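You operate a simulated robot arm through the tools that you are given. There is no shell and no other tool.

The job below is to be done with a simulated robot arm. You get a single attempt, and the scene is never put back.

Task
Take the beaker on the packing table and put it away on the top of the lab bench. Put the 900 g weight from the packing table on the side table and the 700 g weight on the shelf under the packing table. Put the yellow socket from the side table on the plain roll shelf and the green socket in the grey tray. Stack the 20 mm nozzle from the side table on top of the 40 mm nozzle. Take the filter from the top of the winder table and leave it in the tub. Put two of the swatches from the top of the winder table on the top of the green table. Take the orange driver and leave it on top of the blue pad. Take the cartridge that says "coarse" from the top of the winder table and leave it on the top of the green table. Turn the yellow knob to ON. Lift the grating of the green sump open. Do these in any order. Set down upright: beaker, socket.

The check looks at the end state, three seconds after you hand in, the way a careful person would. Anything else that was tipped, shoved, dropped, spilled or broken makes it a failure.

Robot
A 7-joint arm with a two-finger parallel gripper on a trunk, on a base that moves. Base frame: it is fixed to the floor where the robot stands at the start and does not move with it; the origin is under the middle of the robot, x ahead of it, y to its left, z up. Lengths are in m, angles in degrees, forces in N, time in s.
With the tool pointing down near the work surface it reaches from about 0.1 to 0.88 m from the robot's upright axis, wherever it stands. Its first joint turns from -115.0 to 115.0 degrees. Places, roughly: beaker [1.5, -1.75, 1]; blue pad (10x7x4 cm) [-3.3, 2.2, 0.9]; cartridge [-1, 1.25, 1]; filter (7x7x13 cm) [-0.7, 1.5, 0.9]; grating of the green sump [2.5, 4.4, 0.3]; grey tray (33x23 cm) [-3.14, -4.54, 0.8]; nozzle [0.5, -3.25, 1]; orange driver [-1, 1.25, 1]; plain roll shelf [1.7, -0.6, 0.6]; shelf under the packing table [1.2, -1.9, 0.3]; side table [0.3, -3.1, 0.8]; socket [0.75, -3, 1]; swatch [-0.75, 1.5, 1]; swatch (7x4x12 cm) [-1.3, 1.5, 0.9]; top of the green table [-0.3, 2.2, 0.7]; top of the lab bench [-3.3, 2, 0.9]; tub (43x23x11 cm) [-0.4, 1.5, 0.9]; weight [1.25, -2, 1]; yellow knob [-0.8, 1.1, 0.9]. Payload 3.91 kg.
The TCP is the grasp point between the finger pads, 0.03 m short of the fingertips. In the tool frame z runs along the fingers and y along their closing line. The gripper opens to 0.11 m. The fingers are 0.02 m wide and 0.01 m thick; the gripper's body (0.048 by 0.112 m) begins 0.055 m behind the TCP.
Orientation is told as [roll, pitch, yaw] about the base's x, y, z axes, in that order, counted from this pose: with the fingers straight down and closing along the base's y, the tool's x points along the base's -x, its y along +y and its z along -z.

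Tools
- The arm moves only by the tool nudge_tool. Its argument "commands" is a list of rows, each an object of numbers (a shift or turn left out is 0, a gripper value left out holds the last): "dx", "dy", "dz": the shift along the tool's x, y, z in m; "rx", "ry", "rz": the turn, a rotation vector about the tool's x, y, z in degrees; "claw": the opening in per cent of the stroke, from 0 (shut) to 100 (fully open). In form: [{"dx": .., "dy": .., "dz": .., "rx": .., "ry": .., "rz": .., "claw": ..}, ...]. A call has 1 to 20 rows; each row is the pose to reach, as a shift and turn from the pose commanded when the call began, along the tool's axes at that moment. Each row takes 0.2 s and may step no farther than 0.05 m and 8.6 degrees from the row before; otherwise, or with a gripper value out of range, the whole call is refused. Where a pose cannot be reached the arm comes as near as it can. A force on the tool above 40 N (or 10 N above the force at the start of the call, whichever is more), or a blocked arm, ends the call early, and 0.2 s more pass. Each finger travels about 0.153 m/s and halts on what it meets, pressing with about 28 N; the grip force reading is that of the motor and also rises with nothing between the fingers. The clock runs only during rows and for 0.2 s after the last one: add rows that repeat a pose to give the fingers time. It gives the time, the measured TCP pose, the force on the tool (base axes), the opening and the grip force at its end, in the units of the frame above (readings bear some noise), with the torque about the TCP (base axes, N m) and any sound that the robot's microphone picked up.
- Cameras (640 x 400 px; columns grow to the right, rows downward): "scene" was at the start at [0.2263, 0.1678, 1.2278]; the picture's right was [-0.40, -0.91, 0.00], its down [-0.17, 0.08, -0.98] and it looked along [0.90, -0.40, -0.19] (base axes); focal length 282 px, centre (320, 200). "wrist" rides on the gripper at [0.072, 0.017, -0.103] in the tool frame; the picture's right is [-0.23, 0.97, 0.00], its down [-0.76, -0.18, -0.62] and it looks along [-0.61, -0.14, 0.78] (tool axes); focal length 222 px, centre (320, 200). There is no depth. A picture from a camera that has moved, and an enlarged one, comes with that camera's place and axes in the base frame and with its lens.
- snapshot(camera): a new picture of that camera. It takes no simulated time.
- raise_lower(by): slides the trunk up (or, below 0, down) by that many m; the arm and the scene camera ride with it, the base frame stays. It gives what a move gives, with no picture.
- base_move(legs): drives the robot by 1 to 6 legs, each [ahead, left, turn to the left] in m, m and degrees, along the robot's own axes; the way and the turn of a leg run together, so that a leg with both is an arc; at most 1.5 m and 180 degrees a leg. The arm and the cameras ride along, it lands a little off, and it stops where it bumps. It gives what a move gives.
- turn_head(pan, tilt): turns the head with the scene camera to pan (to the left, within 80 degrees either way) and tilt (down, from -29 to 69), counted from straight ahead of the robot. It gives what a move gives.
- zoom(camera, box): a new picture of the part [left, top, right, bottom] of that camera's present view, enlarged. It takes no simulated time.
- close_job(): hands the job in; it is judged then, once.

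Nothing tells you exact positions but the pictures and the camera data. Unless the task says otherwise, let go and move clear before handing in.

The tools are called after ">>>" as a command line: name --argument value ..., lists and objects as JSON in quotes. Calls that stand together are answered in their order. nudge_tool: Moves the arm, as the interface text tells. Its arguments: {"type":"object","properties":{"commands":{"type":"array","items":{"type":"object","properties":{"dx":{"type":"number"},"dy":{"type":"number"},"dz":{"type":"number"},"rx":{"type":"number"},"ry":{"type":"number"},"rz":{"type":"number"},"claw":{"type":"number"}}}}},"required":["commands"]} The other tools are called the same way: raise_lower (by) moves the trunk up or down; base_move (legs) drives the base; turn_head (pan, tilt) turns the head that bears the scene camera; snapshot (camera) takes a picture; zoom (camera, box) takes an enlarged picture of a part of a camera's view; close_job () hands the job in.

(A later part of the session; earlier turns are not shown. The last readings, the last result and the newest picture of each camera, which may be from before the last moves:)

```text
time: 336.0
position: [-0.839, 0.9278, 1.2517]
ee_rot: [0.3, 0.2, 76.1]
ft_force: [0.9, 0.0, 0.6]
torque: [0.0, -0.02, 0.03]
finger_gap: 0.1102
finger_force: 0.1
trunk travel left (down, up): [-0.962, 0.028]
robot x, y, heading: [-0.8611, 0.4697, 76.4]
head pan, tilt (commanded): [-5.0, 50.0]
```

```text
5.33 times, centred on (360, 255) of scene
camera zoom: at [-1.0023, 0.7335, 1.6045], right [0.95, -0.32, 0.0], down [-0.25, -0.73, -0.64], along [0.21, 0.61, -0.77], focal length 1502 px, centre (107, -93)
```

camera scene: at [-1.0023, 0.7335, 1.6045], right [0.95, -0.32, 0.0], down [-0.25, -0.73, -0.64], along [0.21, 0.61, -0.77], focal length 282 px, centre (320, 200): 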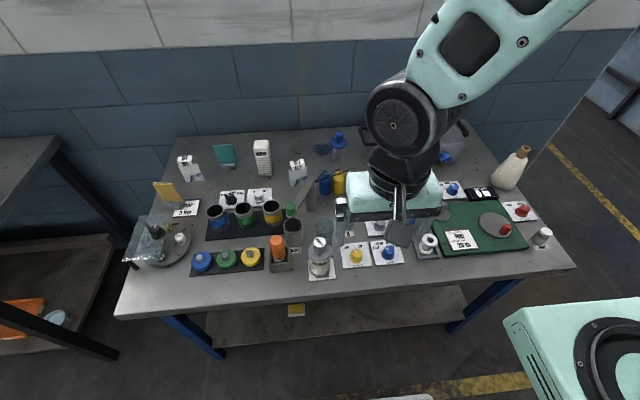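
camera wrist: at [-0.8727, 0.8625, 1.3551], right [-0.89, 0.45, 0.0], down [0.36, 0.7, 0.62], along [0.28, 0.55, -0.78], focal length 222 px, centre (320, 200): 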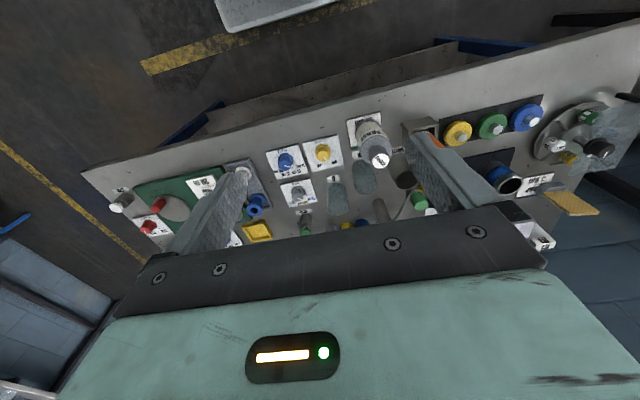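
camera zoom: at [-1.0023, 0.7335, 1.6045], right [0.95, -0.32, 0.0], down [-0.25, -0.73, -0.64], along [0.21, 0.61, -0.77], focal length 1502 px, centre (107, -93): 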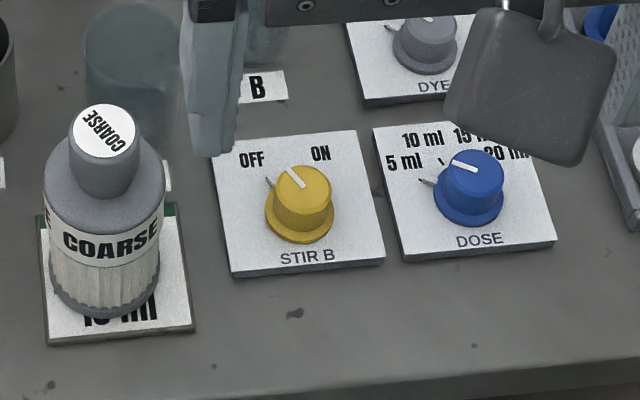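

The knob points to OFF at about -30°, ON at +30°, so it needs +60° clockwise. I'll pre-rotate the gripper 60° the other way while moving over the knob.

>>> nudge_tool --commands '[{"dx": -0.02, "dy": -0.004, "rz": -8, "claw": 55}, {"dx": -0.04, "dy": -0.007, "rz": -16}, {"dx": -0.06, "dy": -0.011, "rz": -24}, {"dx": -0.08, "dy": -0.014, "rz": -32}, {"dx": -0.1, "dy": -0.018, "rz": -40}, {"dx": -0.12, "dy": -0.021, "rz": -48}, {"dx": -0.14, "dy": -0.025, "rz": -56}, {"dx": -0.1637, "dy": -0.029, "rz": -60}, {"dx": -0.1637, "dy": -0.029, "rz": -60, "dz": 0.045}, {"dx": -0.1637, "dy": -0.029, "rz": -60, "dz": 0.09}, {"dx": -0.1637, "dy": -0.029, "rz": -60, "dz": 0.135}, {"dx": -0.1637, "dy": -0.029, "rz": -60, "dz": 0.18}, {"dx": -0.1637, "dy": -0.029, "rz": -60, "dz": 0.22}, {"dx": -0.1637, "dy": -0.029, "rz": -60, "dz": 0.22}]'

>>> snapshot --camera "wrist"

>>> snapshot --camera "scene"

```text
time: 339.0
position: [-0.77, 1.0807, 1.0303]
ee_rot: [0.2, -0.1, 136.1]
ft_force: [0.4, 0.2, -1.2]
torque: [-0.02, 0.0, -0.01]
finger_gap: 0.0607
finger_force: 0.0
trunk travel left (down, up): [-0.962, 0.028]
robot x, y, heading: [-0.8624, 0.4747, 76.6]
head pan, tilt (commanded): [-5.0, 50.0]
```

```text
taken
camera wrist: at [-0.7308, 1.0181, 1.1335], right [-0.84, -0.54, 0.01], down [-0.42, 0.66, 0.62], along [-0.34, 0.52, -0.78], focal length 222 px, centre (320, 200)
```

wrist: 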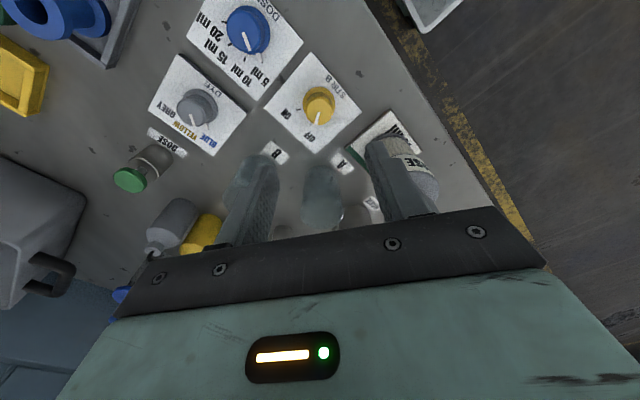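

```text
taken
camera scene: at [-1.0022, 0.7337, 1.6044], right [0.95, -0.32, 0.0], down [-0.25, -0.73, -0.64], along [0.21, 0.61, -0.77], focal length 282 px, centre (320, 200)
```

scene: 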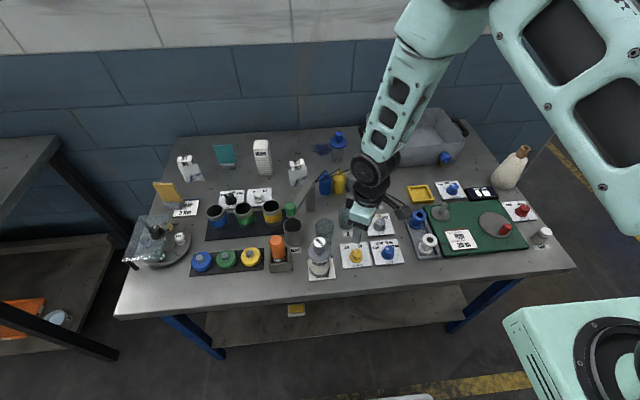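

>>> zoom --camera "wrist" --box '[260, 50, 380, 150]'

```text
4.00 times, centred on (320, 100) of wrist
camera zoom: at [-0.7308, 1.0181, 1.1335], right [-0.84, -0.54, 0.01], down [-0.42, 0.66, 0.62], along [-0.34, 0.52, -0.78], focal length 888 px, centre (320, 600)
```

zoom: 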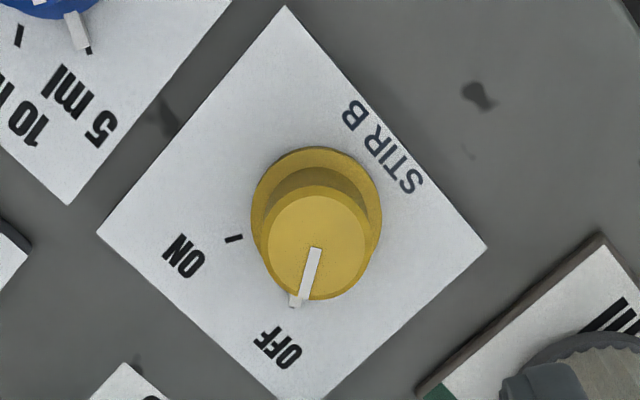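

Aligned within 2 mm. Descend so the fingertips surround the knob's upper part, then close.

>>> nudge_tool --commands '[{"dz": 0.045}, {"dz": 0.09}, {"dz": 0.12}, {"dz": 0.132}, {"dz": 0.132}]'

>>> snapshot --camera "wrist"

>>> zoom --camera "scene" --box '[300, 200, 420, 290]'

```text
time: 340.2
position: [-0.7736, 1.0816, 0.8983]
ee_rot: [0.3, -0.1, 136.1]
ft_force: [0.5, -0.5, 0.5]
torque: [0.0, -0.01, 0.03]
finger_gap: 0.0604
finger_force: 0.0
trunk travel left (down, up): [-0.962, 0.028]
robot x, y, heading: [-0.8629, 0.4761, 76.0]
head pan, tilt (commanded): [-5.0, 50.0]
```

```text
taken
camera wrist: at [-0.7323, 1.0183, 1.0013], right [-0.84, -0.54, 0.01], down [-0.42, 0.66, 0.62], along [-0.34, 0.52, -0.78], focal length 222 px, centre (320, 200)
```

wrist: 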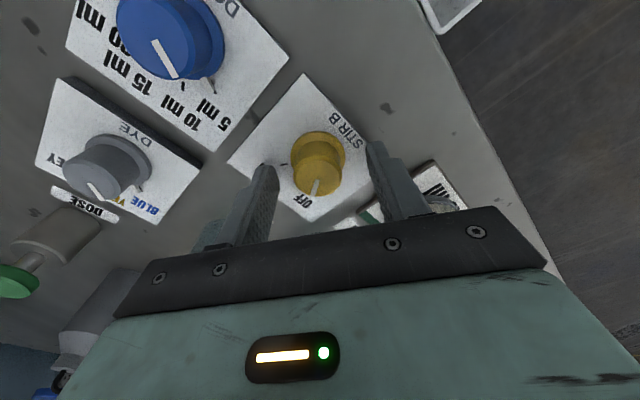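

```text
4.44 times, centred on (360, 245) of scene
camera zoom: at [-1.0022, 0.7336, 1.6044], right [0.95, -0.32, 0.0], down [-0.25, -0.73, -0.64], along [0.21, 0.61, -0.77], focal length 1251 px, centre (142, 0)
```

zoom: 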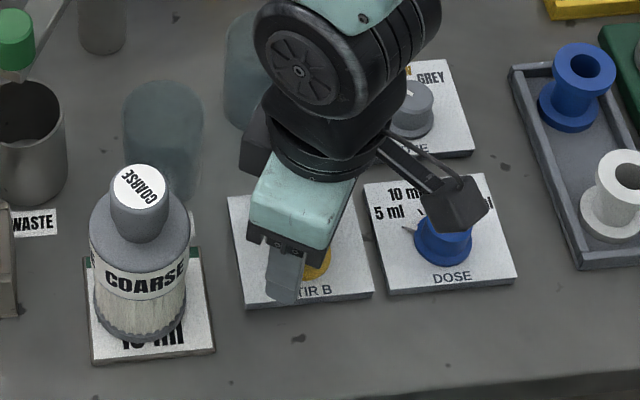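

>>> nudge_tool --commands '[{"claw": 30}, {"claw": 10}, {"claw": 10}, {"claw": 10}]'

>>> snapshot --camera "wrist"

```text
time: 341.2
position: [-0.7723, 1.0818, 0.8977]
ee_rot: [0.4, -0.1, 135.9]
ft_force: [6.9, 6.7, -4.2]
torque: [0.83, -0.54, 0.0]
finger_gap: 0.0295
finger_force: 45.0
trunk travel left (down, up): [-0.962, 0.028]
robot x, y, heading: [-0.8626, 0.4728, 76.1]
head pan, tilt (commanded): [-5.0, 50.0]
```

```text
taken
camera wrist: at [-0.7315, 1.0189, 1.0014], right [-0.84, -0.54, 0.01], down [-0.42, 0.66, 0.62], along [-0.34, 0.52, -0.78], focal length 222 px, centre (320, 200)
```

wrist: 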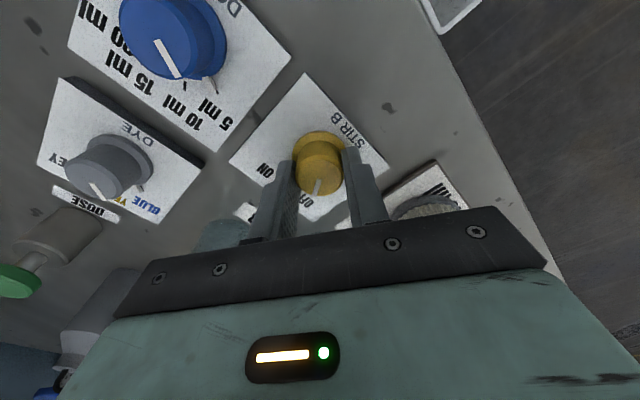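

Gripped. Rotate 60° clockwise (with a 1 mm centring shift).

>>> nudge_tool --commands '[{"dy": -0.001}, {"dy": -0.001, "rz": 6}, {"dy": -0.001, "rz": 12}, {"dy": -0.001, "rz": 18}, {"dy": -0.001, "rz": 24}, {"dy": -0.001, "rz": 30}, {"dy": -0.001, "rz": 36}, {"dy": -0.001, "rz": 42}, {"dy": -0.001, "rz": 48}, {"dy": -0.001, "rz": 54}, {"dy": -0.001, "rz": 60}, {"dy": -0.001, "rz": 62}, {"dy": -0.001, "rz": 62}]'

>>> snapshot --camera "wrist"

```text
time: 344.0
position: [-0.7702, 1.0811, 0.8984]
ee_rot: [0.2, 0.3, 74.0]
ft_force: [16.4, 8.9, -4.4]
torque: [0.31, -1.14, 0.4]
finger_gap: 0.03
finger_force: 44.6
trunk travel left (down, up): [-0.962, 0.028]
robot x, y, heading: [-0.8603, 0.4749, 76.1]
head pan, tilt (commanded): [-5.0, 50.0]
```

```text
taken
camera wrist: at [-0.8072, 1.0165, 1.002], right [-0.87, 0.49, 0.0], down [0.38, 0.69, 0.62], along [0.3, 0.54, -0.79], focal length 222 px, centre (320, 200)
```

wrist: 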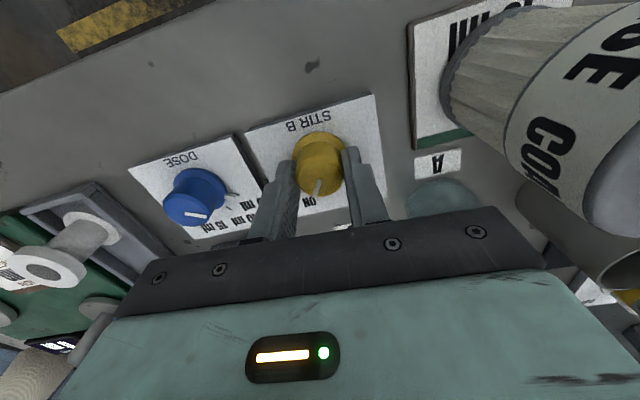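

>>> nudge_tool --commands '[{"claw": 30}, {"claw": 55}, {"claw": 55}, {"dz": -0.03}, {"dz": -0.07}, {"dz": -0.11}, {"dz": -0.14}]'

>>> zoom --camera "wrist" --box '[260, 50, 380, 150]'

>>> zoom --camera "scene" --box '[300, 220, 420, 290]'

```text
time: 345.6
position: [-0.7719, 1.0797, 1.0388]
ee_rot: [0.2, 0.3, 74.2]
ft_force: [-1.0, 0.2, 0.7]
torque: [0.0, -0.02, 0.03]
finger_gap: 0.0603
finger_force: 0.0
trunk travel left (down, up): [-0.962, 0.028]
robot x, y, heading: [-0.8624, 0.472, 76.2]
head pan, tilt (commanded): [-5.0, 50.0]
```

```text
4.00 times, centred on (320, 100) of wrist
camera zoom: at [-0.8073, 1.016, 1.1422], right [-0.87, 0.49, 0.0], down [0.38, 0.69, 0.62], along [0.3, 0.54, -0.79], focal length 888 px, centre (320, 600)
```

zoom: 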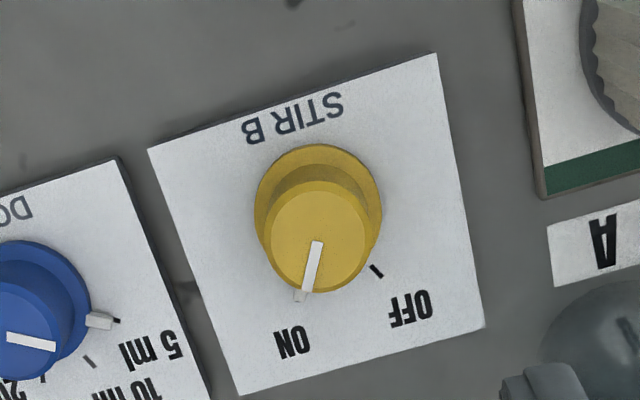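

```text
5.33 times, centred on (360, 255) of scene
camera zoom: at [-1.0022, 0.7338, 1.6044], right [0.95, -0.32, 0.0], down [-0.25, -0.73, -0.64], along [0.21, 0.61, -0.77], focal length 1502 px, centre (107, -93)
```

zoom: 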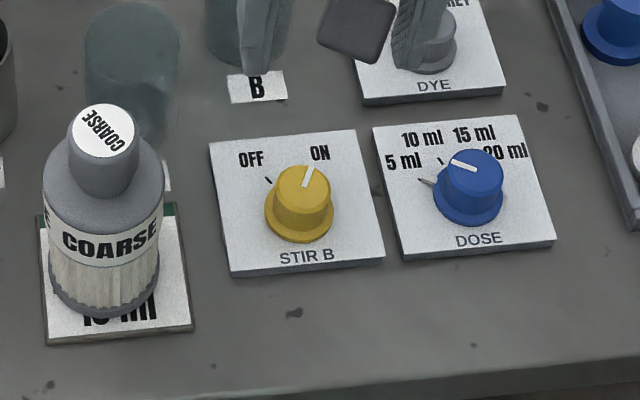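

The knob points to ON. Next the filter: raise, drive closer, and tilt the tool 25° forward for extra reach.

>>> nudge_tool --commands '[{"dz": -0.045, "rz": 0}, {"dz": -0.09, "rz": -2}, {"dz": -0.135, "rz": -2.2}, {"dz": -0.18, "rz": -2.2}, {"dz": -0.2, "rz": -2.2, "claw": 70}]'

>>> base_move --legs '[[0.16, 0.03, 0.4]]'

>>> nudge_tool --commands '[{"ry": -8}, {"ry": -16}, {"ry": -24}, {"ry": -25}]'

>>> snapshot --camera "wrist"

>>> turn_head --pan -15 --tilt 45

>>> snapshot --camera "scene"

```text
time: 346.8
position: [-0.7698, 1.0815, 1.2383]
ee_rot: [0.2, 0.2, 76.3]
ft_force: [0.8, -0.3, 0.6]
torque: [0.0, 0.02, 0.01]
finger_gap: 0.0769
finger_force: 0.1
trunk travel left (down, up): [-0.962, 0.028]
robot x, y, heading: [-0.8585, 0.4751, 76.2]
head pan, tilt (commanded): [-5.0, 50.0]
```

```text
time: 348.2
position: [-0.7675, 1.2449, 1.2374]
ee_rot: [0.3, 0.1, 76.7]
ft_force: [-1.0, 0.0, 0.2]
torque: [0.03, -0.04, 0.02]
finger_gap: 0.0767
finger_force: 0.1
trunk travel left (down, up): [-0.962, 0.028]
robot x, y, heading: [-0.8526, 0.6395, 76.8]
head pan, tilt (commanded): [-5.0, 50.0]
```

```text
time: 349.2
position: [-0.7672, 1.2448, 1.2376]
ee_rot: [0.4, -24.9, 76.6]
ft_force: [-0.2, -0.5, -0.2]
torque: [-0.01, -0.02, -0.01]
finger_gap: 0.0769
finger_force: 0.0
trunk travel left (down, up): [-0.962, 0.028]
robot x, y, heading: [-0.8517, 0.635, 77.0]
head pan, tilt (commanded): [-5.0, 50.0]
```

```text
taken
camera wrist: at [-0.809, 1.1431, 1.3011], right [-0.9, 0.42, 0.1], down [0.28, 0.38, 0.88], along [0.34, 0.82, -0.45], focal length 222 px, centre (320, 200)
```

wrist: 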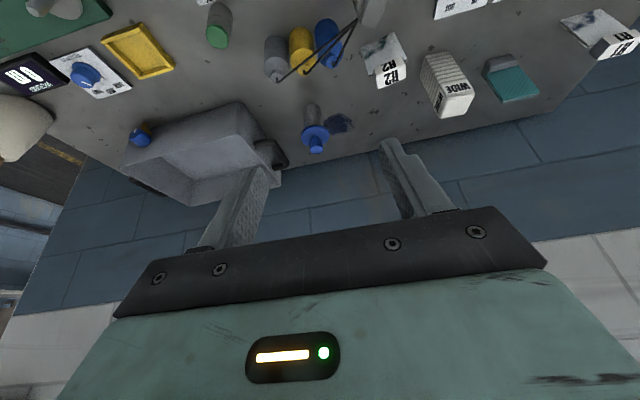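

```text
time: 349.9
position: [-0.7673, 1.2464, 1.2376]
ee_rot: [0.3, -24.9, 76.6]
ft_force: [-0.7, 0.1, 0.0]
torque: [0.02, -0.02, -0.03]
finger_gap: 0.0771
finger_force: 0.1
trunk travel left (down, up): [-0.962, 0.028]
robot x, y, heading: [-0.8509, 0.6356, 76.8]
head pan, tilt (commanded): [-15.0, 45.0]
```

```text
taken
camera scene: at [-0.9816, 0.8938, 1.6113], right [0.88, -0.47, 0.0], down [-0.34, -0.62, -0.71], along [0.34, 0.62, -0.71], focal length 282 px, centre (320, 200)
```

scene: 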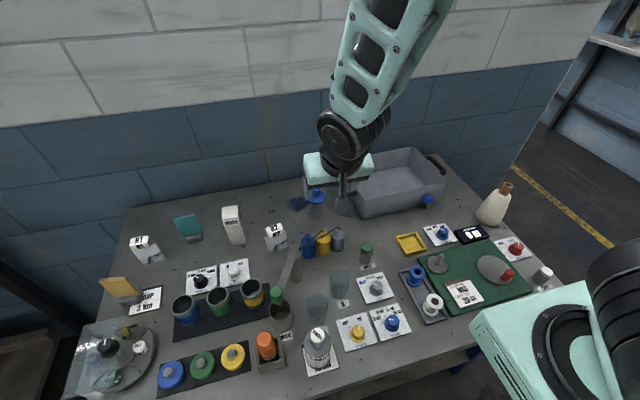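

>>> nudge_tool --commands '[{"dx": -0.018, "dy": -0.0057, "dz": 0.037}, {"dx": -0.036, "dy": -0.0114, "dz": 0.074}, {"dx": -0.054, "dy": -0.0171, "dz": 0.111}, {"dx": -0.072, "dy": -0.0229, "dz": 0.148}, {"dx": -0.09, "dy": -0.0286, "dz": 0.185}, {"dx": -0.108, "dy": -0.0343, "dz": 0.222}, {"dx": -0.1257, "dy": -0.04, "dz": 0.2595}, {"dx": -0.1257, "dy": -0.04, "dz": 0.2595}]'

>>> snapshot --camera "wrist"

>>> zoom --camera "scene" --box '[240, 130, 400, 250]'

```text
time: 351.7
position: [-0.6779, 1.4554, 1.0529]
ee_rot: [0.3, -24.9, 76.6]
ft_force: [0.3, -0.2, 0.1]
torque: [0.05, 0.0, 0.02]
finger_gap: 0.0771
finger_force: 0.1
trunk travel left (down, up): [-0.962, 0.028]
robot x, y, heading: [-0.8504, 0.637, 76.3]
head pan, tilt (commanded): [-15.0, 45.0]
```

```text
taken
camera wrist: at [-0.7188, 1.3526, 1.1176], right [-0.9, 0.42, 0.1], down [0.28, 0.38, 0.88], along [0.34, 0.82, -0.46], focal length 222 px, centre (320, 200)
```

wrist: 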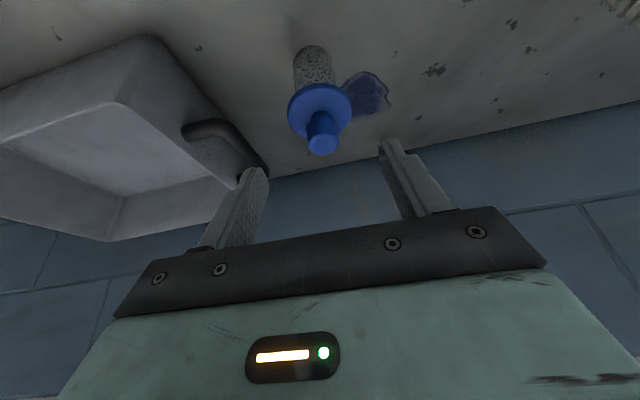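

```text
3.33 times, centred on (320, 190) of scene
camera zoom: at [-0.9814, 0.8941, 1.6113], right [0.88, -0.48, 0.0], down [-0.34, -0.62, -0.71], along [0.34, 0.62, -0.71], focal length 939 px, centre (320, 233)
```

zoom: 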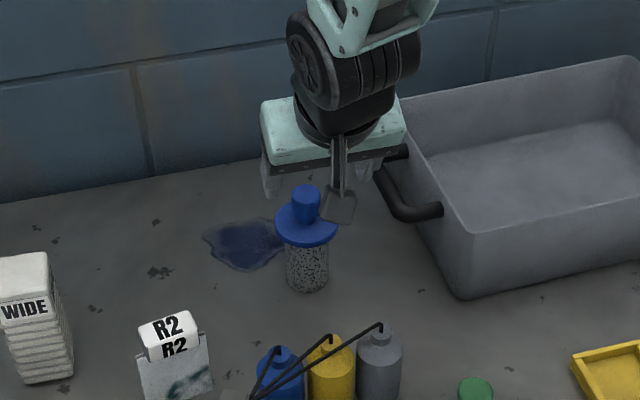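

>>> nudge_tool --commands '[{"dx": -0.0058, "dz": 0.03}, {"dx": -0.0058, "dz": 0.06}, {"dx": -0.0058, "dz": 0.0854}, {"dx": -0.0058, "dz": 0.0854}]'

>>> snapshot --camera "wrist"

>>> zoom --camera "scene" --box '[240, 130, 400, 250]'

```text
time: 352.7
position: [-0.6678, 1.4943, 0.9783]
ee_rot: [0.3, -24.9, 76.6]
ft_force: [0.1, 0.3, -0.1]
torque: [-0.01, -0.02, 0.0]
finger_gap: 0.0771
finger_force: 0.0
trunk travel left (down, up): [-0.962, 0.028]
robot x, y, heading: [-0.8529, 0.638, 76.7]
head pan, tilt (commanded): [-15.0, 45.0]
```

```text
taken
camera wrist: at [-0.7101, 1.3915, 1.0424], right [-0.9, 0.42, 0.1], down [0.28, 0.38, 0.88], along [0.34, 0.82, -0.46], focal length 222 px, centre (320, 200)
```

wrist: 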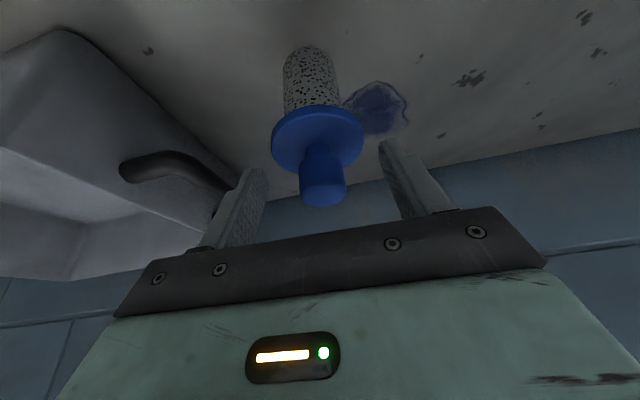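

```text
3.33 times, centred on (320, 190) of scene
camera zoom: at [-0.9814, 0.894, 1.6113], right [0.88, -0.47, 0.0], down [-0.34, -0.62, -0.71], along [0.34, 0.62, -0.71], focal length 939 px, centre (320, 233)
```

zoom: 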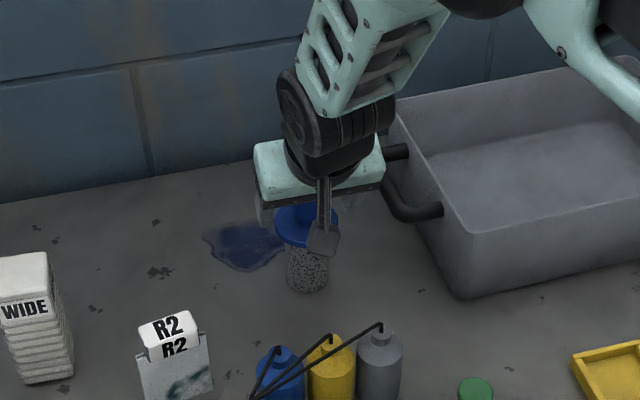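

>>> nudge_tool --commands '[{"claw": 40}, {"claw": 15}, {"claw": 10}, {"claw": 10}, {"claw": 10}]'

>>> nudge_tool --commands '[{"dx": -0.0085, "dz": -0.018}, {"dx": -0.021, "dz": -0.045}, {"dx": -0.038, "dz": -0.0816}, {"dx": -0.055, "dz": -0.118}, {"dx": -0.072, "dz": -0.154}, {"dx": -0.072, "dz": -0.154}]'

>>> snapshot --camera "wrist"

>>> snapshot --camera "scene"

```text
time: 353.9
position: [-0.6695, 1.4937, 0.9795]
ee_rot: [0.3, -24.7, 76.6]
ft_force: [0.2, -0.1, -1.2]
torque: [0.02, -0.02, -0.02]
finger_gap: 0.0285
finger_force: 28.0
trunk travel left (down, up): [-0.962, 0.028]
robot x, y, heading: [-0.854, 0.6366, 76.7]
head pan, tilt (commanded): [-15.0, 45.0]
```

```text
time: 355.3
position: [-0.6675, 1.4939, 1.1499]
ee_rot: [0.4, -24.8, 76.6]
ft_force: [0.1, 0.1, -0.6]
torque: [-0.01, -0.01, 0.01]
finger_gap: 0.0286
finger_force: 27.5
trunk travel left (down, up): [-0.962, 0.028]
robot x, y, heading: [-0.849, 0.6364, 76.6]
head pan, tilt (commanded): [-15.0, 45.0]
```

```text
taken
camera wrist: at [-0.7095, 1.3915, 1.2134], right [-0.9, 0.42, 0.1], down [0.28, 0.38, 0.88], along [0.34, 0.82, -0.46], focal length 222 px, centre (320, 200)
```

wrist: 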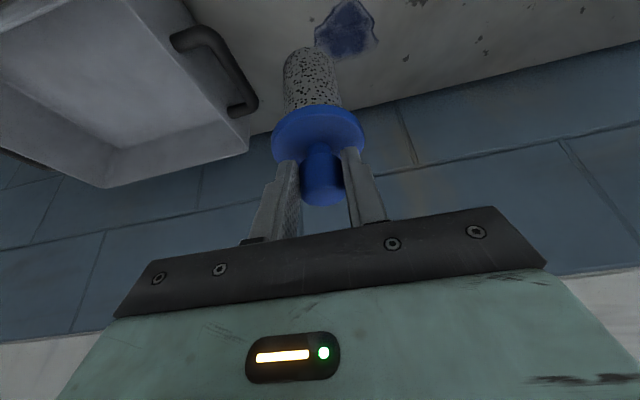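

```text
taken
camera scene: at [-0.9815, 0.8937, 1.6114], right [0.88, -0.47, 0.0], down [-0.34, -0.62, -0.71], along [0.34, 0.62, -0.71], focal length 282 px, centre (320, 200)
```

scene: 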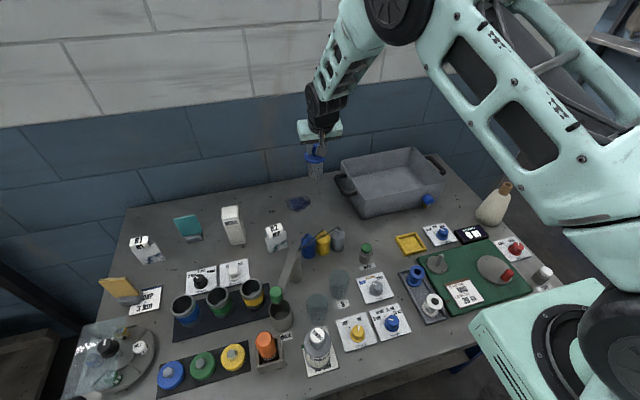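

>>> zoom --camera "scene" --box '[290, 120, 470, 240]'

```text
3.33 times, centred on (380, 180) of scene
camera zoom: at [-0.9815, 0.8937, 1.6114], right [0.88, -0.47, 0.0], down [-0.34, -0.62, -0.71], along [0.34, 0.62, -0.71], focal length 939 px, centre (120, 267)
```

zoom: 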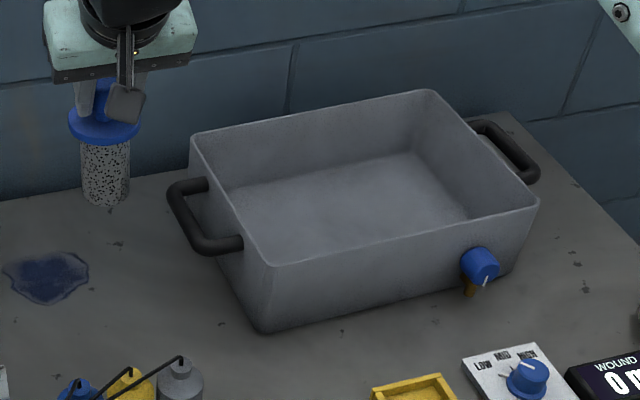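

Raise a bit more and shift the base right so the filter is over the tub.

>>> nudge_tool --commands '[{"dx": -0.0105, "dz": -0.0227}, {"dx": -0.0211, "dz": -0.0453}, {"dx": -0.0211, "dz": -0.0453}]'

>>> base_move --legs '[[0, -0.235, 0]]'

>>> snapshot --camera "wrist"

>>> turn_head --pan -10 --tilt 45

>>> snapshot --camera "scene"

```text
time: 356.1
position: [-0.6672, 1.493, 1.2009]
ee_rot: [0.3, -24.8, 76.5]
ft_force: [0.4, 0.3, -1.0]
torque: [-0.03, 0.02, -0.01]
finger_gap: 0.0285
finger_force: 28.0
trunk travel left (down, up): [-0.962, 0.028]
robot x, y, heading: [-0.8547, 0.6342, 76.4]
head pan, tilt (commanded): [-15.0, 45.0]
```

```text
time: 357.9
position: [-0.4388, 1.4405, 1.1999]
ee_rot: [0.3, -24.8, 76.5]
ft_force: [-0.9, -0.4, -1.8]
torque: [-0.01, 0.01, 0.02]
finger_gap: 0.0288
finger_force: 28.1
trunk travel left (down, up): [-0.962, 0.028]
robot x, y, heading: [-0.6229, 0.5804, 76.7]
head pan, tilt (commanded): [-15.0, 45.0]
```

```text
taken
camera wrist: at [-0.4799, 1.338, 1.2634], right [-0.9, 0.43, 0.1], down [0.28, 0.38, 0.88], along [0.34, 0.82, -0.46], focal length 222 px, centre (320, 200)
```

wrist: 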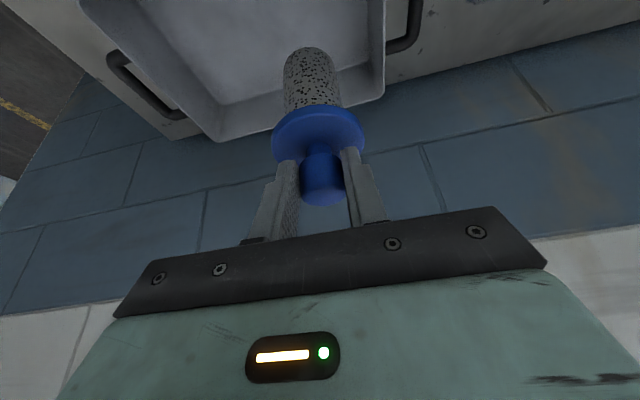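

```text
time: 358.5
position: [-0.4384, 1.4402, 1.2006]
ee_rot: [0.2, -24.7, 76.5]
ft_force: [0.6, -1.2, -0.5]
torque: [-0.02, -0.03, 0.0]
finger_gap: 0.0289
finger_force: 28.5
trunk travel left (down, up): [-0.962, 0.028]
robot x, y, heading: [-0.627, 0.5824, 76.3]
head pan, tilt (commanded): [-10.0, 45.0]
```

```text
taken
camera scene: at [-0.7595, 0.843, 1.6114], right [0.92, -0.4, 0.0], down [-0.28, -0.65, -0.71], along [0.28, 0.65, -0.71], focal length 282 px, centre (320, 200)
```

scene: 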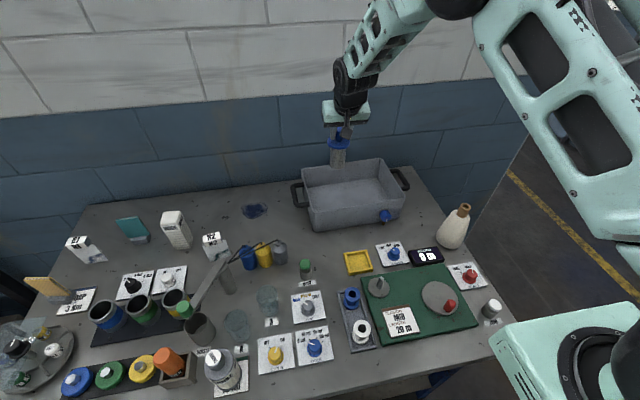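

>>> nudge_tool --commands '[{"dx": -0.0197, "dy": -0.009, "dz": 0.0092}, {"dx": -0.0007, "dy": -0.009, "dz": 0.0499}, {"dx": 0.0183, "dy": -0.009, "dz": 0.0907}, {"dx": 0.0373, "dy": -0.009, "dz": 0.1315}, {"dx": 0.0521, "dy": -0.009, "dz": 0.1632}, {"dx": 0.0521, "dy": -0.009, "dz": 0.1632}]'

>>> zoom --camera "scene" --box '[270, 80, 430, 240]'

>>> snapshot --camera "wrist"

```text
time: 359.9
position: [-0.4253, 1.4601, 1.0301]
ee_rot: [0.3, -24.7, 76.5]
ft_force: [-0.2, 0.7, -0.9]
torque: [-0.05, -0.02, -0.01]
finger_gap: 0.0286
finger_force: 27.7
trunk travel left (down, up): [-0.962, 0.028]
robot x, y, heading: [-0.6211, 0.5802, 76.6]
head pan, tilt (commanded): [-10.0, 45.0]
```

```text
2.50 times, centred on (350, 160) of scene
camera zoom: at [-0.7595, 0.8432, 1.6113], right [0.92, -0.4, 0.0], down [-0.28, -0.65, -0.71], along [0.28, 0.65, -0.71], focal length 704 px, centre (245, 300)
```

zoom: 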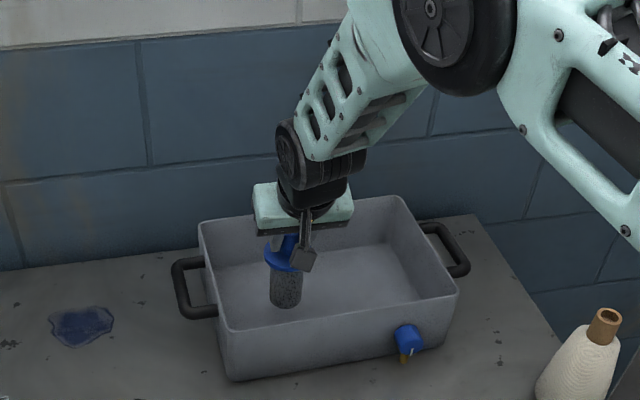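

```text
taken
camera wrist: at [-0.4671, 1.3568, 1.0931], right [-0.9, 0.43, 0.1], down [0.28, 0.38, 0.88], along [0.34, 0.82, -0.46], focal length 222 px, centre (320, 200)
```

wrist: 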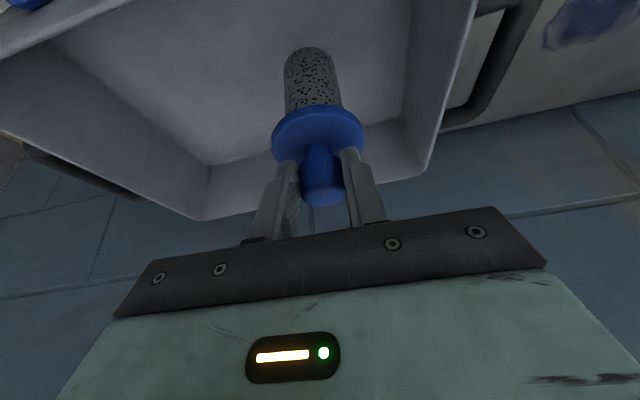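

Well inside the tub. Lower to the tub floor.

>>> nudge_tool --commands '[{"dx": 0.0084, "dz": 0.0181}, {"dx": 0.0127, "dz": 0.0272}, {"dx": 0.0148, "dz": 0.0317}, {"dx": 0.0165, "dz": 0.0353}, {"dx": 0.0182, "dz": 0.039}, {"dx": 0.0199, "dz": 0.0426}, {"dx": 0.0216, "dz": 0.0462}]'

>>> snapshot --camera "wrist"

```text
time: 361.5
position: [-0.4251, 1.4605, 0.9827]
ee_rot: [0.4, -25.3, 76.5]
ft_force: [-0.1, -1.0, 22.5]
torque: [0.4, -0.22, 0.01]
finger_gap: 0.0288
finger_force: 28.0
trunk travel left (down, up): [-0.962, 0.028]
robot x, y, heading: [-0.6226, 0.5806, 76.9]
head pan, tilt (commanded): [-10.0, 45.0]
```

```text
taken
camera wrist: at [-0.4672, 1.3574, 1.0453], right [-0.9, 0.42, 0.1], down [0.28, 0.37, 0.89], along [0.34, 0.83, -0.45], focal length 222 px, centre (320, 200)
```

wrist: 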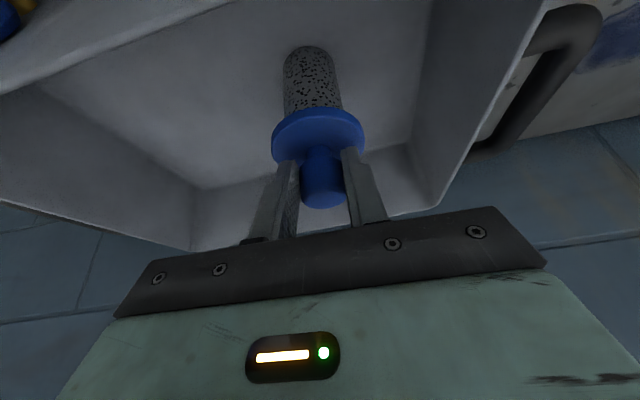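

>>> nudge_tool --commands '[{"dx": -0.0008, "dz": -0.0018}, {"dx": -0.0012, "dz": -0.0026}, {"dx": -0.0012, "dz": -0.0026}]'

>>> nudge_tool --commands '[{"claw": 35}, {"claw": 55}, {"claw": 60}, {"dz": -0.03}, {"dz": -0.07}, {"dz": -0.11}, {"dz": -0.15}, {"dz": -0.18}]'

>>> zoom --camera "scene" --box '[270, 80, 430, 240]'

>>> snapshot --camera "wrist"

```text
time: 362.3
position: [-0.4262, 1.4585, 0.9817]
ee_rot: [0.3, -24.7, 76.6]
ft_force: [-0.3, 4.6, 12.4]
torque: [0.84, -0.23, 0.01]
finger_gap: 0.0286
finger_force: 27.9
trunk travel left (down, up): [-0.962, 0.028]
robot x, y, heading: [-0.6233, 0.5788, 76.6]
head pan, tilt (commanded): [-10.0, 45.0]
```

```text
time: 364.1
position: [-0.4419, 1.3849, 1.1448]
ee_rot: [0.4, -24.8, 76.5]
ft_force: [0.9, -0.6, -0.6]
torque: [0.01, -0.01, 0.01]
finger_gap: 0.0661
finger_force: 0.0
trunk travel left (down, up): [-0.962, 0.028]
robot x, y, heading: [-0.6269, 0.5836, 76.8]
head pan, tilt (commanded): [-10.0, 45.0]
```

```text
2.50 times, centred on (350, 160) of scene
camera zoom: at [-0.7595, 0.8432, 1.6113], right [0.92, -0.4, 0.0], down [-0.28, -0.65, -0.71], along [0.28, 0.65, -0.71], focal length 704 px, centre (245, 300)
```

zoom: 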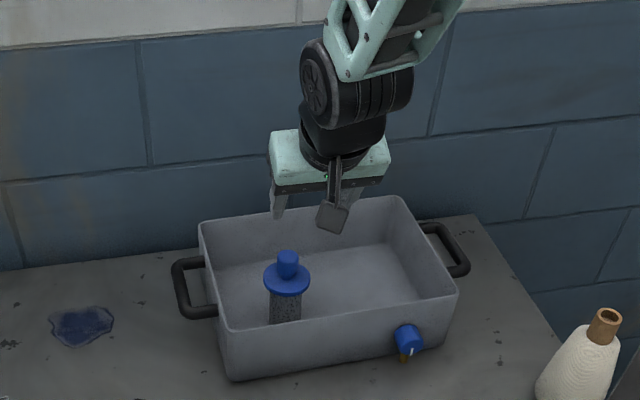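

```text
taken
camera wrist: at [-0.4836, 1.2822, 1.209], right [-0.9, 0.43, 0.1], down [0.28, 0.38, 0.88], along [0.34, 0.82, -0.46], focal length 222 px, centre (320, 200)
```

wrist: 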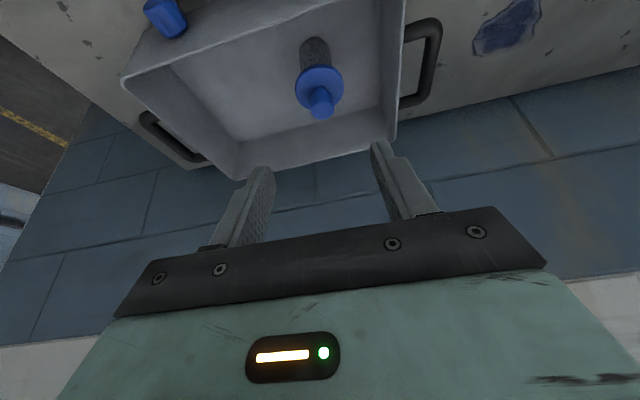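

The filter stands in the tub. Next the COARSE cartridge: straighten the tool, back off and move over it.

>>> nudge_tool --commands '[{"ry": 8, "dz": -0.03}, {"ry": 16, "dz": -0.06}, {"ry": 24, "dz": -0.09}, {"ry": 25, "dz": -0.1}]'

>>> base_move --legs '[[-0.22, 0, 0], [0, 0.37, 0]]'

>>> snapshot --camera "wrist"

>>> turn_head --pan 5 --tilt 50

>>> snapshot --camera "scene"

```text
time: 365.1
position: [-0.4513, 1.3445, 1.2371]
ee_rot: [0.4, 0.3, 76.6]
ft_force: [-0.1, 0.6, -0.3]
torque: [-0.01, -0.03, 0.0]
finger_gap: 0.0659
finger_force: 0.1
trunk travel left (down, up): [-0.962, 0.028]
robot x, y, heading: [-0.6255, 0.5815, 76.3]
head pan, tilt (commanded): [-10.0, 45.0]
```

```text
time: 368.8
position: [-0.8629, 1.2175, 1.2382]
ee_rot: [0.4, 0.2, 76.8]
ft_force: [-0.4, -0.6, 0.2]
torque: [0.0, 0.04, 0.01]
finger_gap: 0.0658
finger_force: 0.1
trunk travel left (down, up): [-0.962, 0.028]
robot x, y, heading: [-1.0339, 0.4568, 76.9]
head pan, tilt (commanded): [-10.0, 45.0]
```

```text
taken
camera wrist: at [-0.8951, 1.1511, 1.3402], right [-0.9, 0.44, 0.0], down [0.35, 0.7, 0.62], along [0.27, 0.56, -0.79], focal length 222 px, centre (320, 200)
```

wrist: 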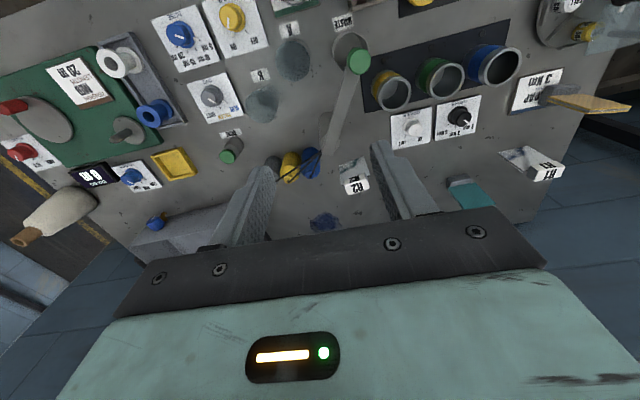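

```text
time: 369.5
position: [-0.8628, 1.2178, 1.2366]
ee_rot: [0.3, 0.2, 76.7]
ft_force: [0.6, -0.3, -0.1]
torque: [-0.01, -0.03, 0.0]
finger_gap: 0.0662
finger_force: 0.0
trunk travel left (down, up): [-0.962, 0.028]
robot x, y, heading: [-1.0314, 0.4505, 76.6]
head pan, tilt (commanded): [5.0, 50.0]
```

```text
taken
camera scene: at [-1.19, 0.717, 1.6045], right [0.99, -0.14, 0.0], down [-0.11, -0.76, -0.64], along [0.09, 0.64, -0.77], focal length 282 px, centre (320, 200)
```

scene: 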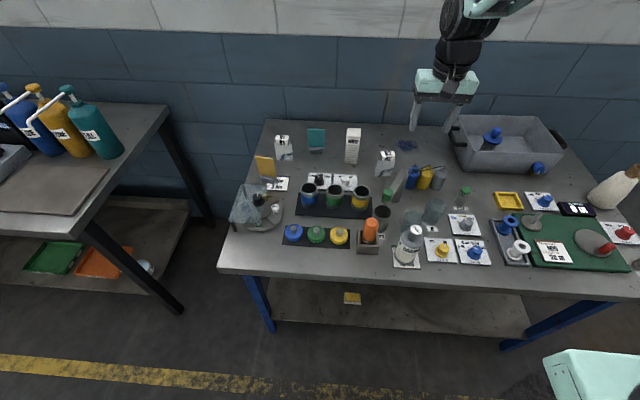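

>>> nudge_tool --commands '[{"dx": 0.045, "dy": -0.002}, {"dx": 0.09, "dy": -0.004}, {"dx": 0.135, "dy": -0.006}, {"dx": 0.165, "dy": -0.0077}, {"dx": 0.165, "dy": -0.0077, "dz": 0.04, "claw": 60}, {"dx": 0.165, "dy": -0.0077, "dz": 0.08}, {"dx": 0.165, "dy": -0.0077, "dz": 0.08}]'

>>> snapshot --camera "wrist"

>>> zoom --camera "scene" --box '[340, 130, 480, 270]'

```text
time: 371.1
position: [-0.8922, 1.0555, 1.1564]
ee_rot: [0.3, 0.2, 76.9]
ft_force: [0.3, 0.9, -0.3]
torque: [0.0, 0.0, -0.02]
finger_gap: 0.0661
finger_force: 0.0
trunk travel left (down, up): [-0.962, 0.028]
robot x, y, heading: [-1.0346, 0.4541, 76.9]
head pan, tilt (commanded): [5.0, 50.0]
```

```text
taken
camera wrist: at [-0.9251, 0.9884, 1.2604], right [-0.9, 0.44, 0.0], down [0.35, 0.7, 0.62], along [0.27, 0.56, -0.79], focal length 222 px, centre (320, 200)
```

wrist: 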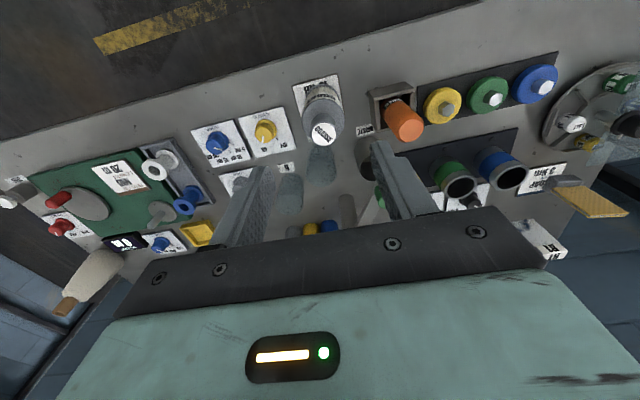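

```text
2.86 times, centred on (410, 200) of scene
camera zoom: at [-1.19, 0.7172, 1.6044], right [0.99, -0.14, 0.0], down [-0.11, -0.76, -0.64], along [0.09, 0.64, -0.77], focal length 804 px, centre (63, 200)
```

zoom: 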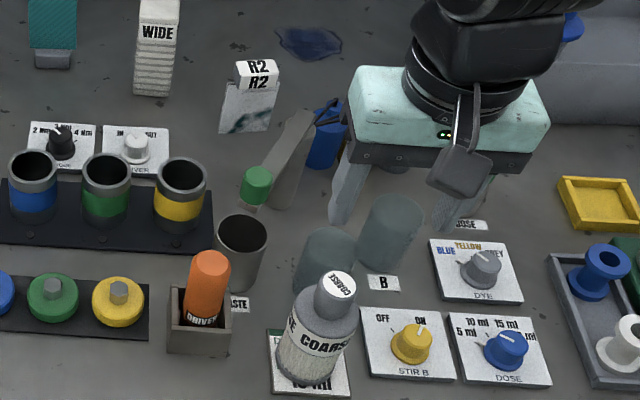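

>>> nudge_tool --commands '[{"dx": -0.0167, "dy": -0.0035}, {"dx": -0.0167, "dy": -0.0035, "dz": 0.04}, {"dx": -0.0167, "dy": -0.0035, "dz": 0.08}, {"dx": -0.0167, "dy": -0.0035, "dz": 0.08}]'

>>> snapshot --camera "wrist"

```text
time: 372.1
position: [-0.8867, 1.0698, 1.077]
ee_rot: [0.3, 0.1, 76.9]
ft_force: [0.1, -0.2, 0.2]
torque: [0.04, -0.02, -0.02]
finger_gap: 0.0658
finger_force: 0.1
trunk travel left (down, up): [-0.962, 0.028]
robot x, y, heading: [-1.034, 0.4544, 76.4]
head pan, tilt (commanded): [5.0, 50.0]
```

```text
taken
camera wrist: at [-0.9186, 1.0031, 1.1807], right [-0.9, 0.44, 0.0], down [0.35, 0.7, 0.62], along [0.27, 0.56, -0.79], focal length 222 px, centre (320, 200)
```

wrist: 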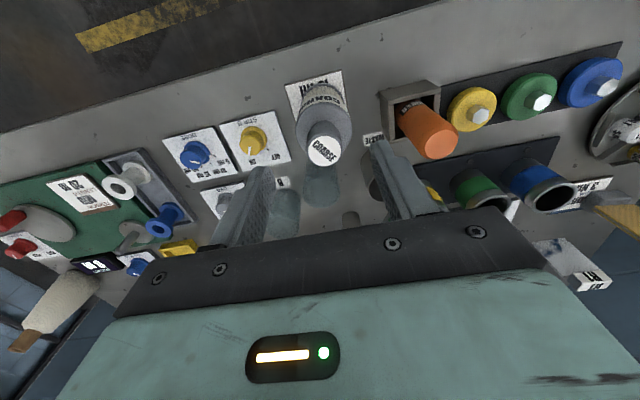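

>>> nudge_tool --commands '[{"dx": -0.009, "dy": -0.001}, {"dx": -0.009, "dy": -0.001, "dz": 0.04}, {"dx": -0.009, "dy": -0.001, "dz": 0.07}, {"dx": -0.009, "dy": -0.001, "dz": 0.084}, {"dx": -0.009, "dy": -0.001, "dz": 0.084}]'

>>> snapshot --camera "wrist"

>>> zoom --camera "scene" --box '[350, 150, 470, 270]'

```text
time: 373.3
position: [-0.8825, 1.0778, 0.993]
ee_rot: [0.3, 0.2, 76.8]
ft_force: [-0.2, 0.2, 0.6]
torque: [0.0, 0.01, -0.02]
finger_gap: 0.0661
finger_force: 0.0
trunk travel left (down, up): [-0.962, 0.028]
robot x, y, heading: [-1.034, 0.4522, 76.7]
head pan, tilt (commanded): [5.0, 50.0]
```

```text
taken
camera wrist: at [-0.9162, 1.0116, 1.0966], right [-0.9, 0.44, 0.0], down [0.35, 0.7, 0.62], along [0.27, 0.56, -0.79], focal length 222 px, centre (320, 200)
```

wrist: 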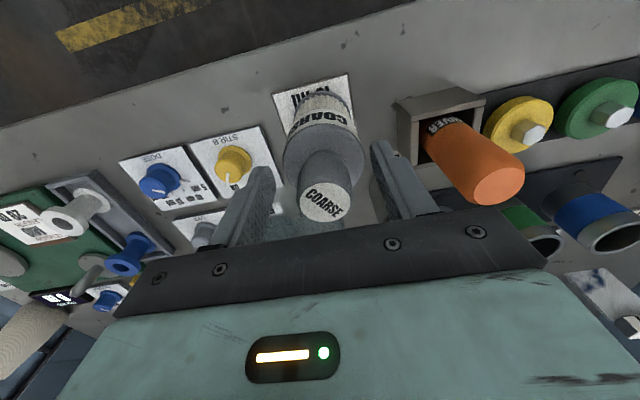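

```text
3.33 times, centred on (410, 210) of scene
camera zoom: at [-1.19, 0.7171, 1.6044], right [0.99, -0.14, 0.0], down [-0.11, -0.76, -0.64], along [0.09, 0.64, -0.77], focal length 939 px, centre (20, 167)
```

zoom: 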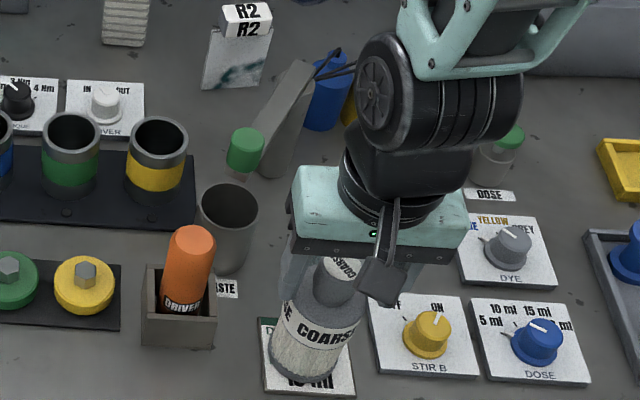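

>>> nudge_tool --commands '[{"dy": 0.0035}, {"dy": 0.0035, "claw": 40}, {"dy": 0.0035, "claw": 25}, {"dy": 0.0035, "claw": 10}, {"dy": 0.0035, "claw": 10}]'

>>> snapshot --camera "wrist"

```text
time: 374.5
position: [-0.8873, 1.0788, 0.9936]
ee_rot: [0.3, 0.2, 76.8]
ft_force: [1.3, 0.5, 0.6]
torque: [-0.05, -0.17, -0.01]
finger_gap: 0.033
finger_force: 28.6
trunk travel left (down, up): [-0.962, 0.028]
robot x, y, heading: [-1.0331, 0.4557, 76.6]
head pan, tilt (commanded): [5.0, 50.0]
```

```text
taken
camera wrist: at [-0.9196, 1.0125, 1.0967], right [-0.9, 0.44, 0.0], down [0.35, 0.7, 0.62], along [0.27, 0.56, -0.79], focal length 222 px, centre (320, 200)
```

wrist: 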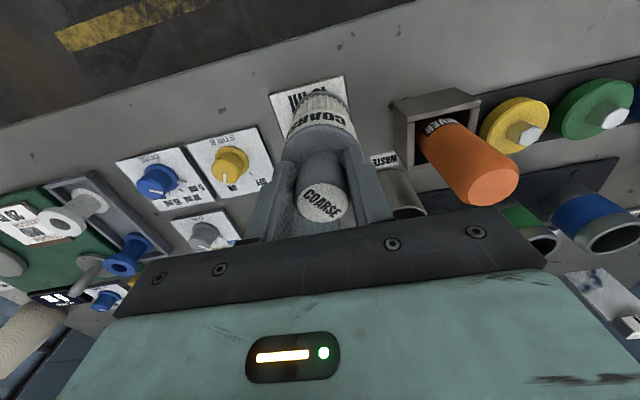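

Gripped the COARSE cartridge. Lift, retract, and drive toward the passage to find the green table.

>>> nudge_tool --commands '[{"dz": -0.02}, {"dz": -0.06}, {"dz": -0.1}, {"dz": -0.14}, {"dz": -0.18}, {"dz": -0.22}, {"dz": -0.25}, {"dz": -0.25, "dx": 0.04}, {"dz": -0.25, "dx": 0.08}, {"dz": -0.25, "dx": 0.12}, {"dz": -0.25, "dx": 0.16}]'

>>> base_move --legs '[[0, -1.4, 0], [0, -0.35, 0]]'

>>> turn_head --pan 20 --tilt 20

>>> snapshot --camera "scene"

>>> snapshot --camera "wrist"

```text
time: 376.9
position: [-0.9212, 0.9236, 1.2444]
ee_rot: [0.3, 0.2, 76.8]
ft_force: [-0.4, 0.9, -1.5]
torque: [-0.02, -0.02, 0.01]
finger_gap: 0.0332
finger_force: 28.0
trunk travel left (down, up): [-0.962, 0.028]
robot x, y, heading: [-1.0333, 0.4535, 76.7]
head pan, tilt (commanded): [5.0, 50.0]
```

```text
time: 385.8
position: [0.7911, 0.5209, 1.2448]
ee_rot: [0.2, 0.2, 77.0]
ft_force: [-0.3, 0.0, -1.4]
torque: [0.02, -0.01, -0.01]
finger_gap: 0.0328
finger_force: 27.8
trunk travel left (down, up): [-0.962, 0.028]
robot x, y, heading: [0.6802, 0.0503, 77.0]
head pan, tilt (commanded): [5.0, 50.0]
```

```text
time: 386.8
position: [0.7905, 0.5207, 1.2453]
ee_rot: [0.3, 0.2, 76.9]
ft_force: [-0.6, 0.7, -1.4]
torque: [-0.01, 0.0, 0.0]
finger_gap: 0.0327
finger_force: 28.1
trunk travel left (down, up): [-0.962, 0.028]
robot x, y, heading: [0.6818, 0.0524, 76.7]
head pan, tilt (commanded): [20.0, 20.0]
```

```text
taken
camera scene: at [0.5009, 0.3294, 1.65], right [0.99, 0.12, 0.0], down [0.04, -0.34, -0.94], along [-0.11, 0.93, -0.34], focal length 282 px, centre (320, 200)
```

scene: 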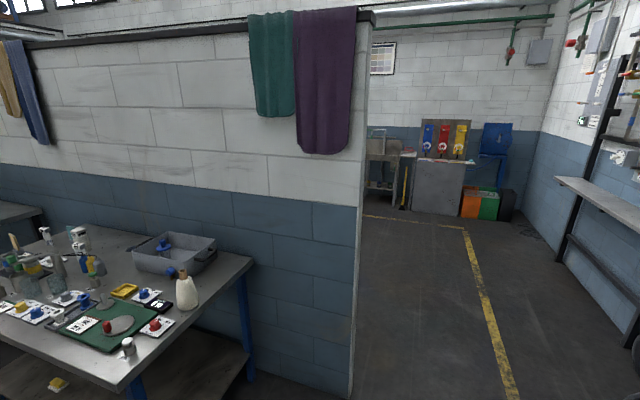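

```text
taken
camera wrist: at [0.7582, 0.4532, 1.3477], right [-0.9, 0.44, 0.0], down [0.35, 0.7, 0.62], along [0.27, 0.56, -0.79], focal length 222 px, centre (320, 200)
```

wrist: 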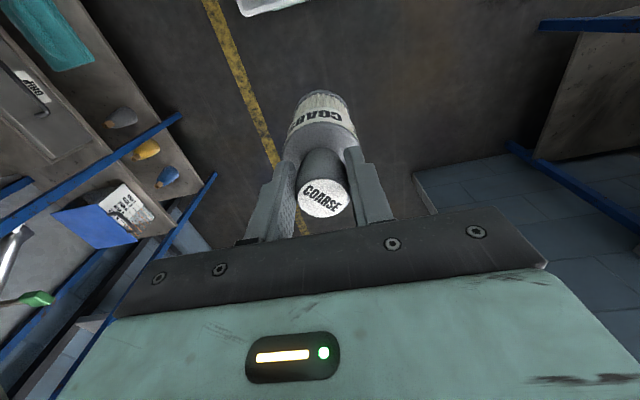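

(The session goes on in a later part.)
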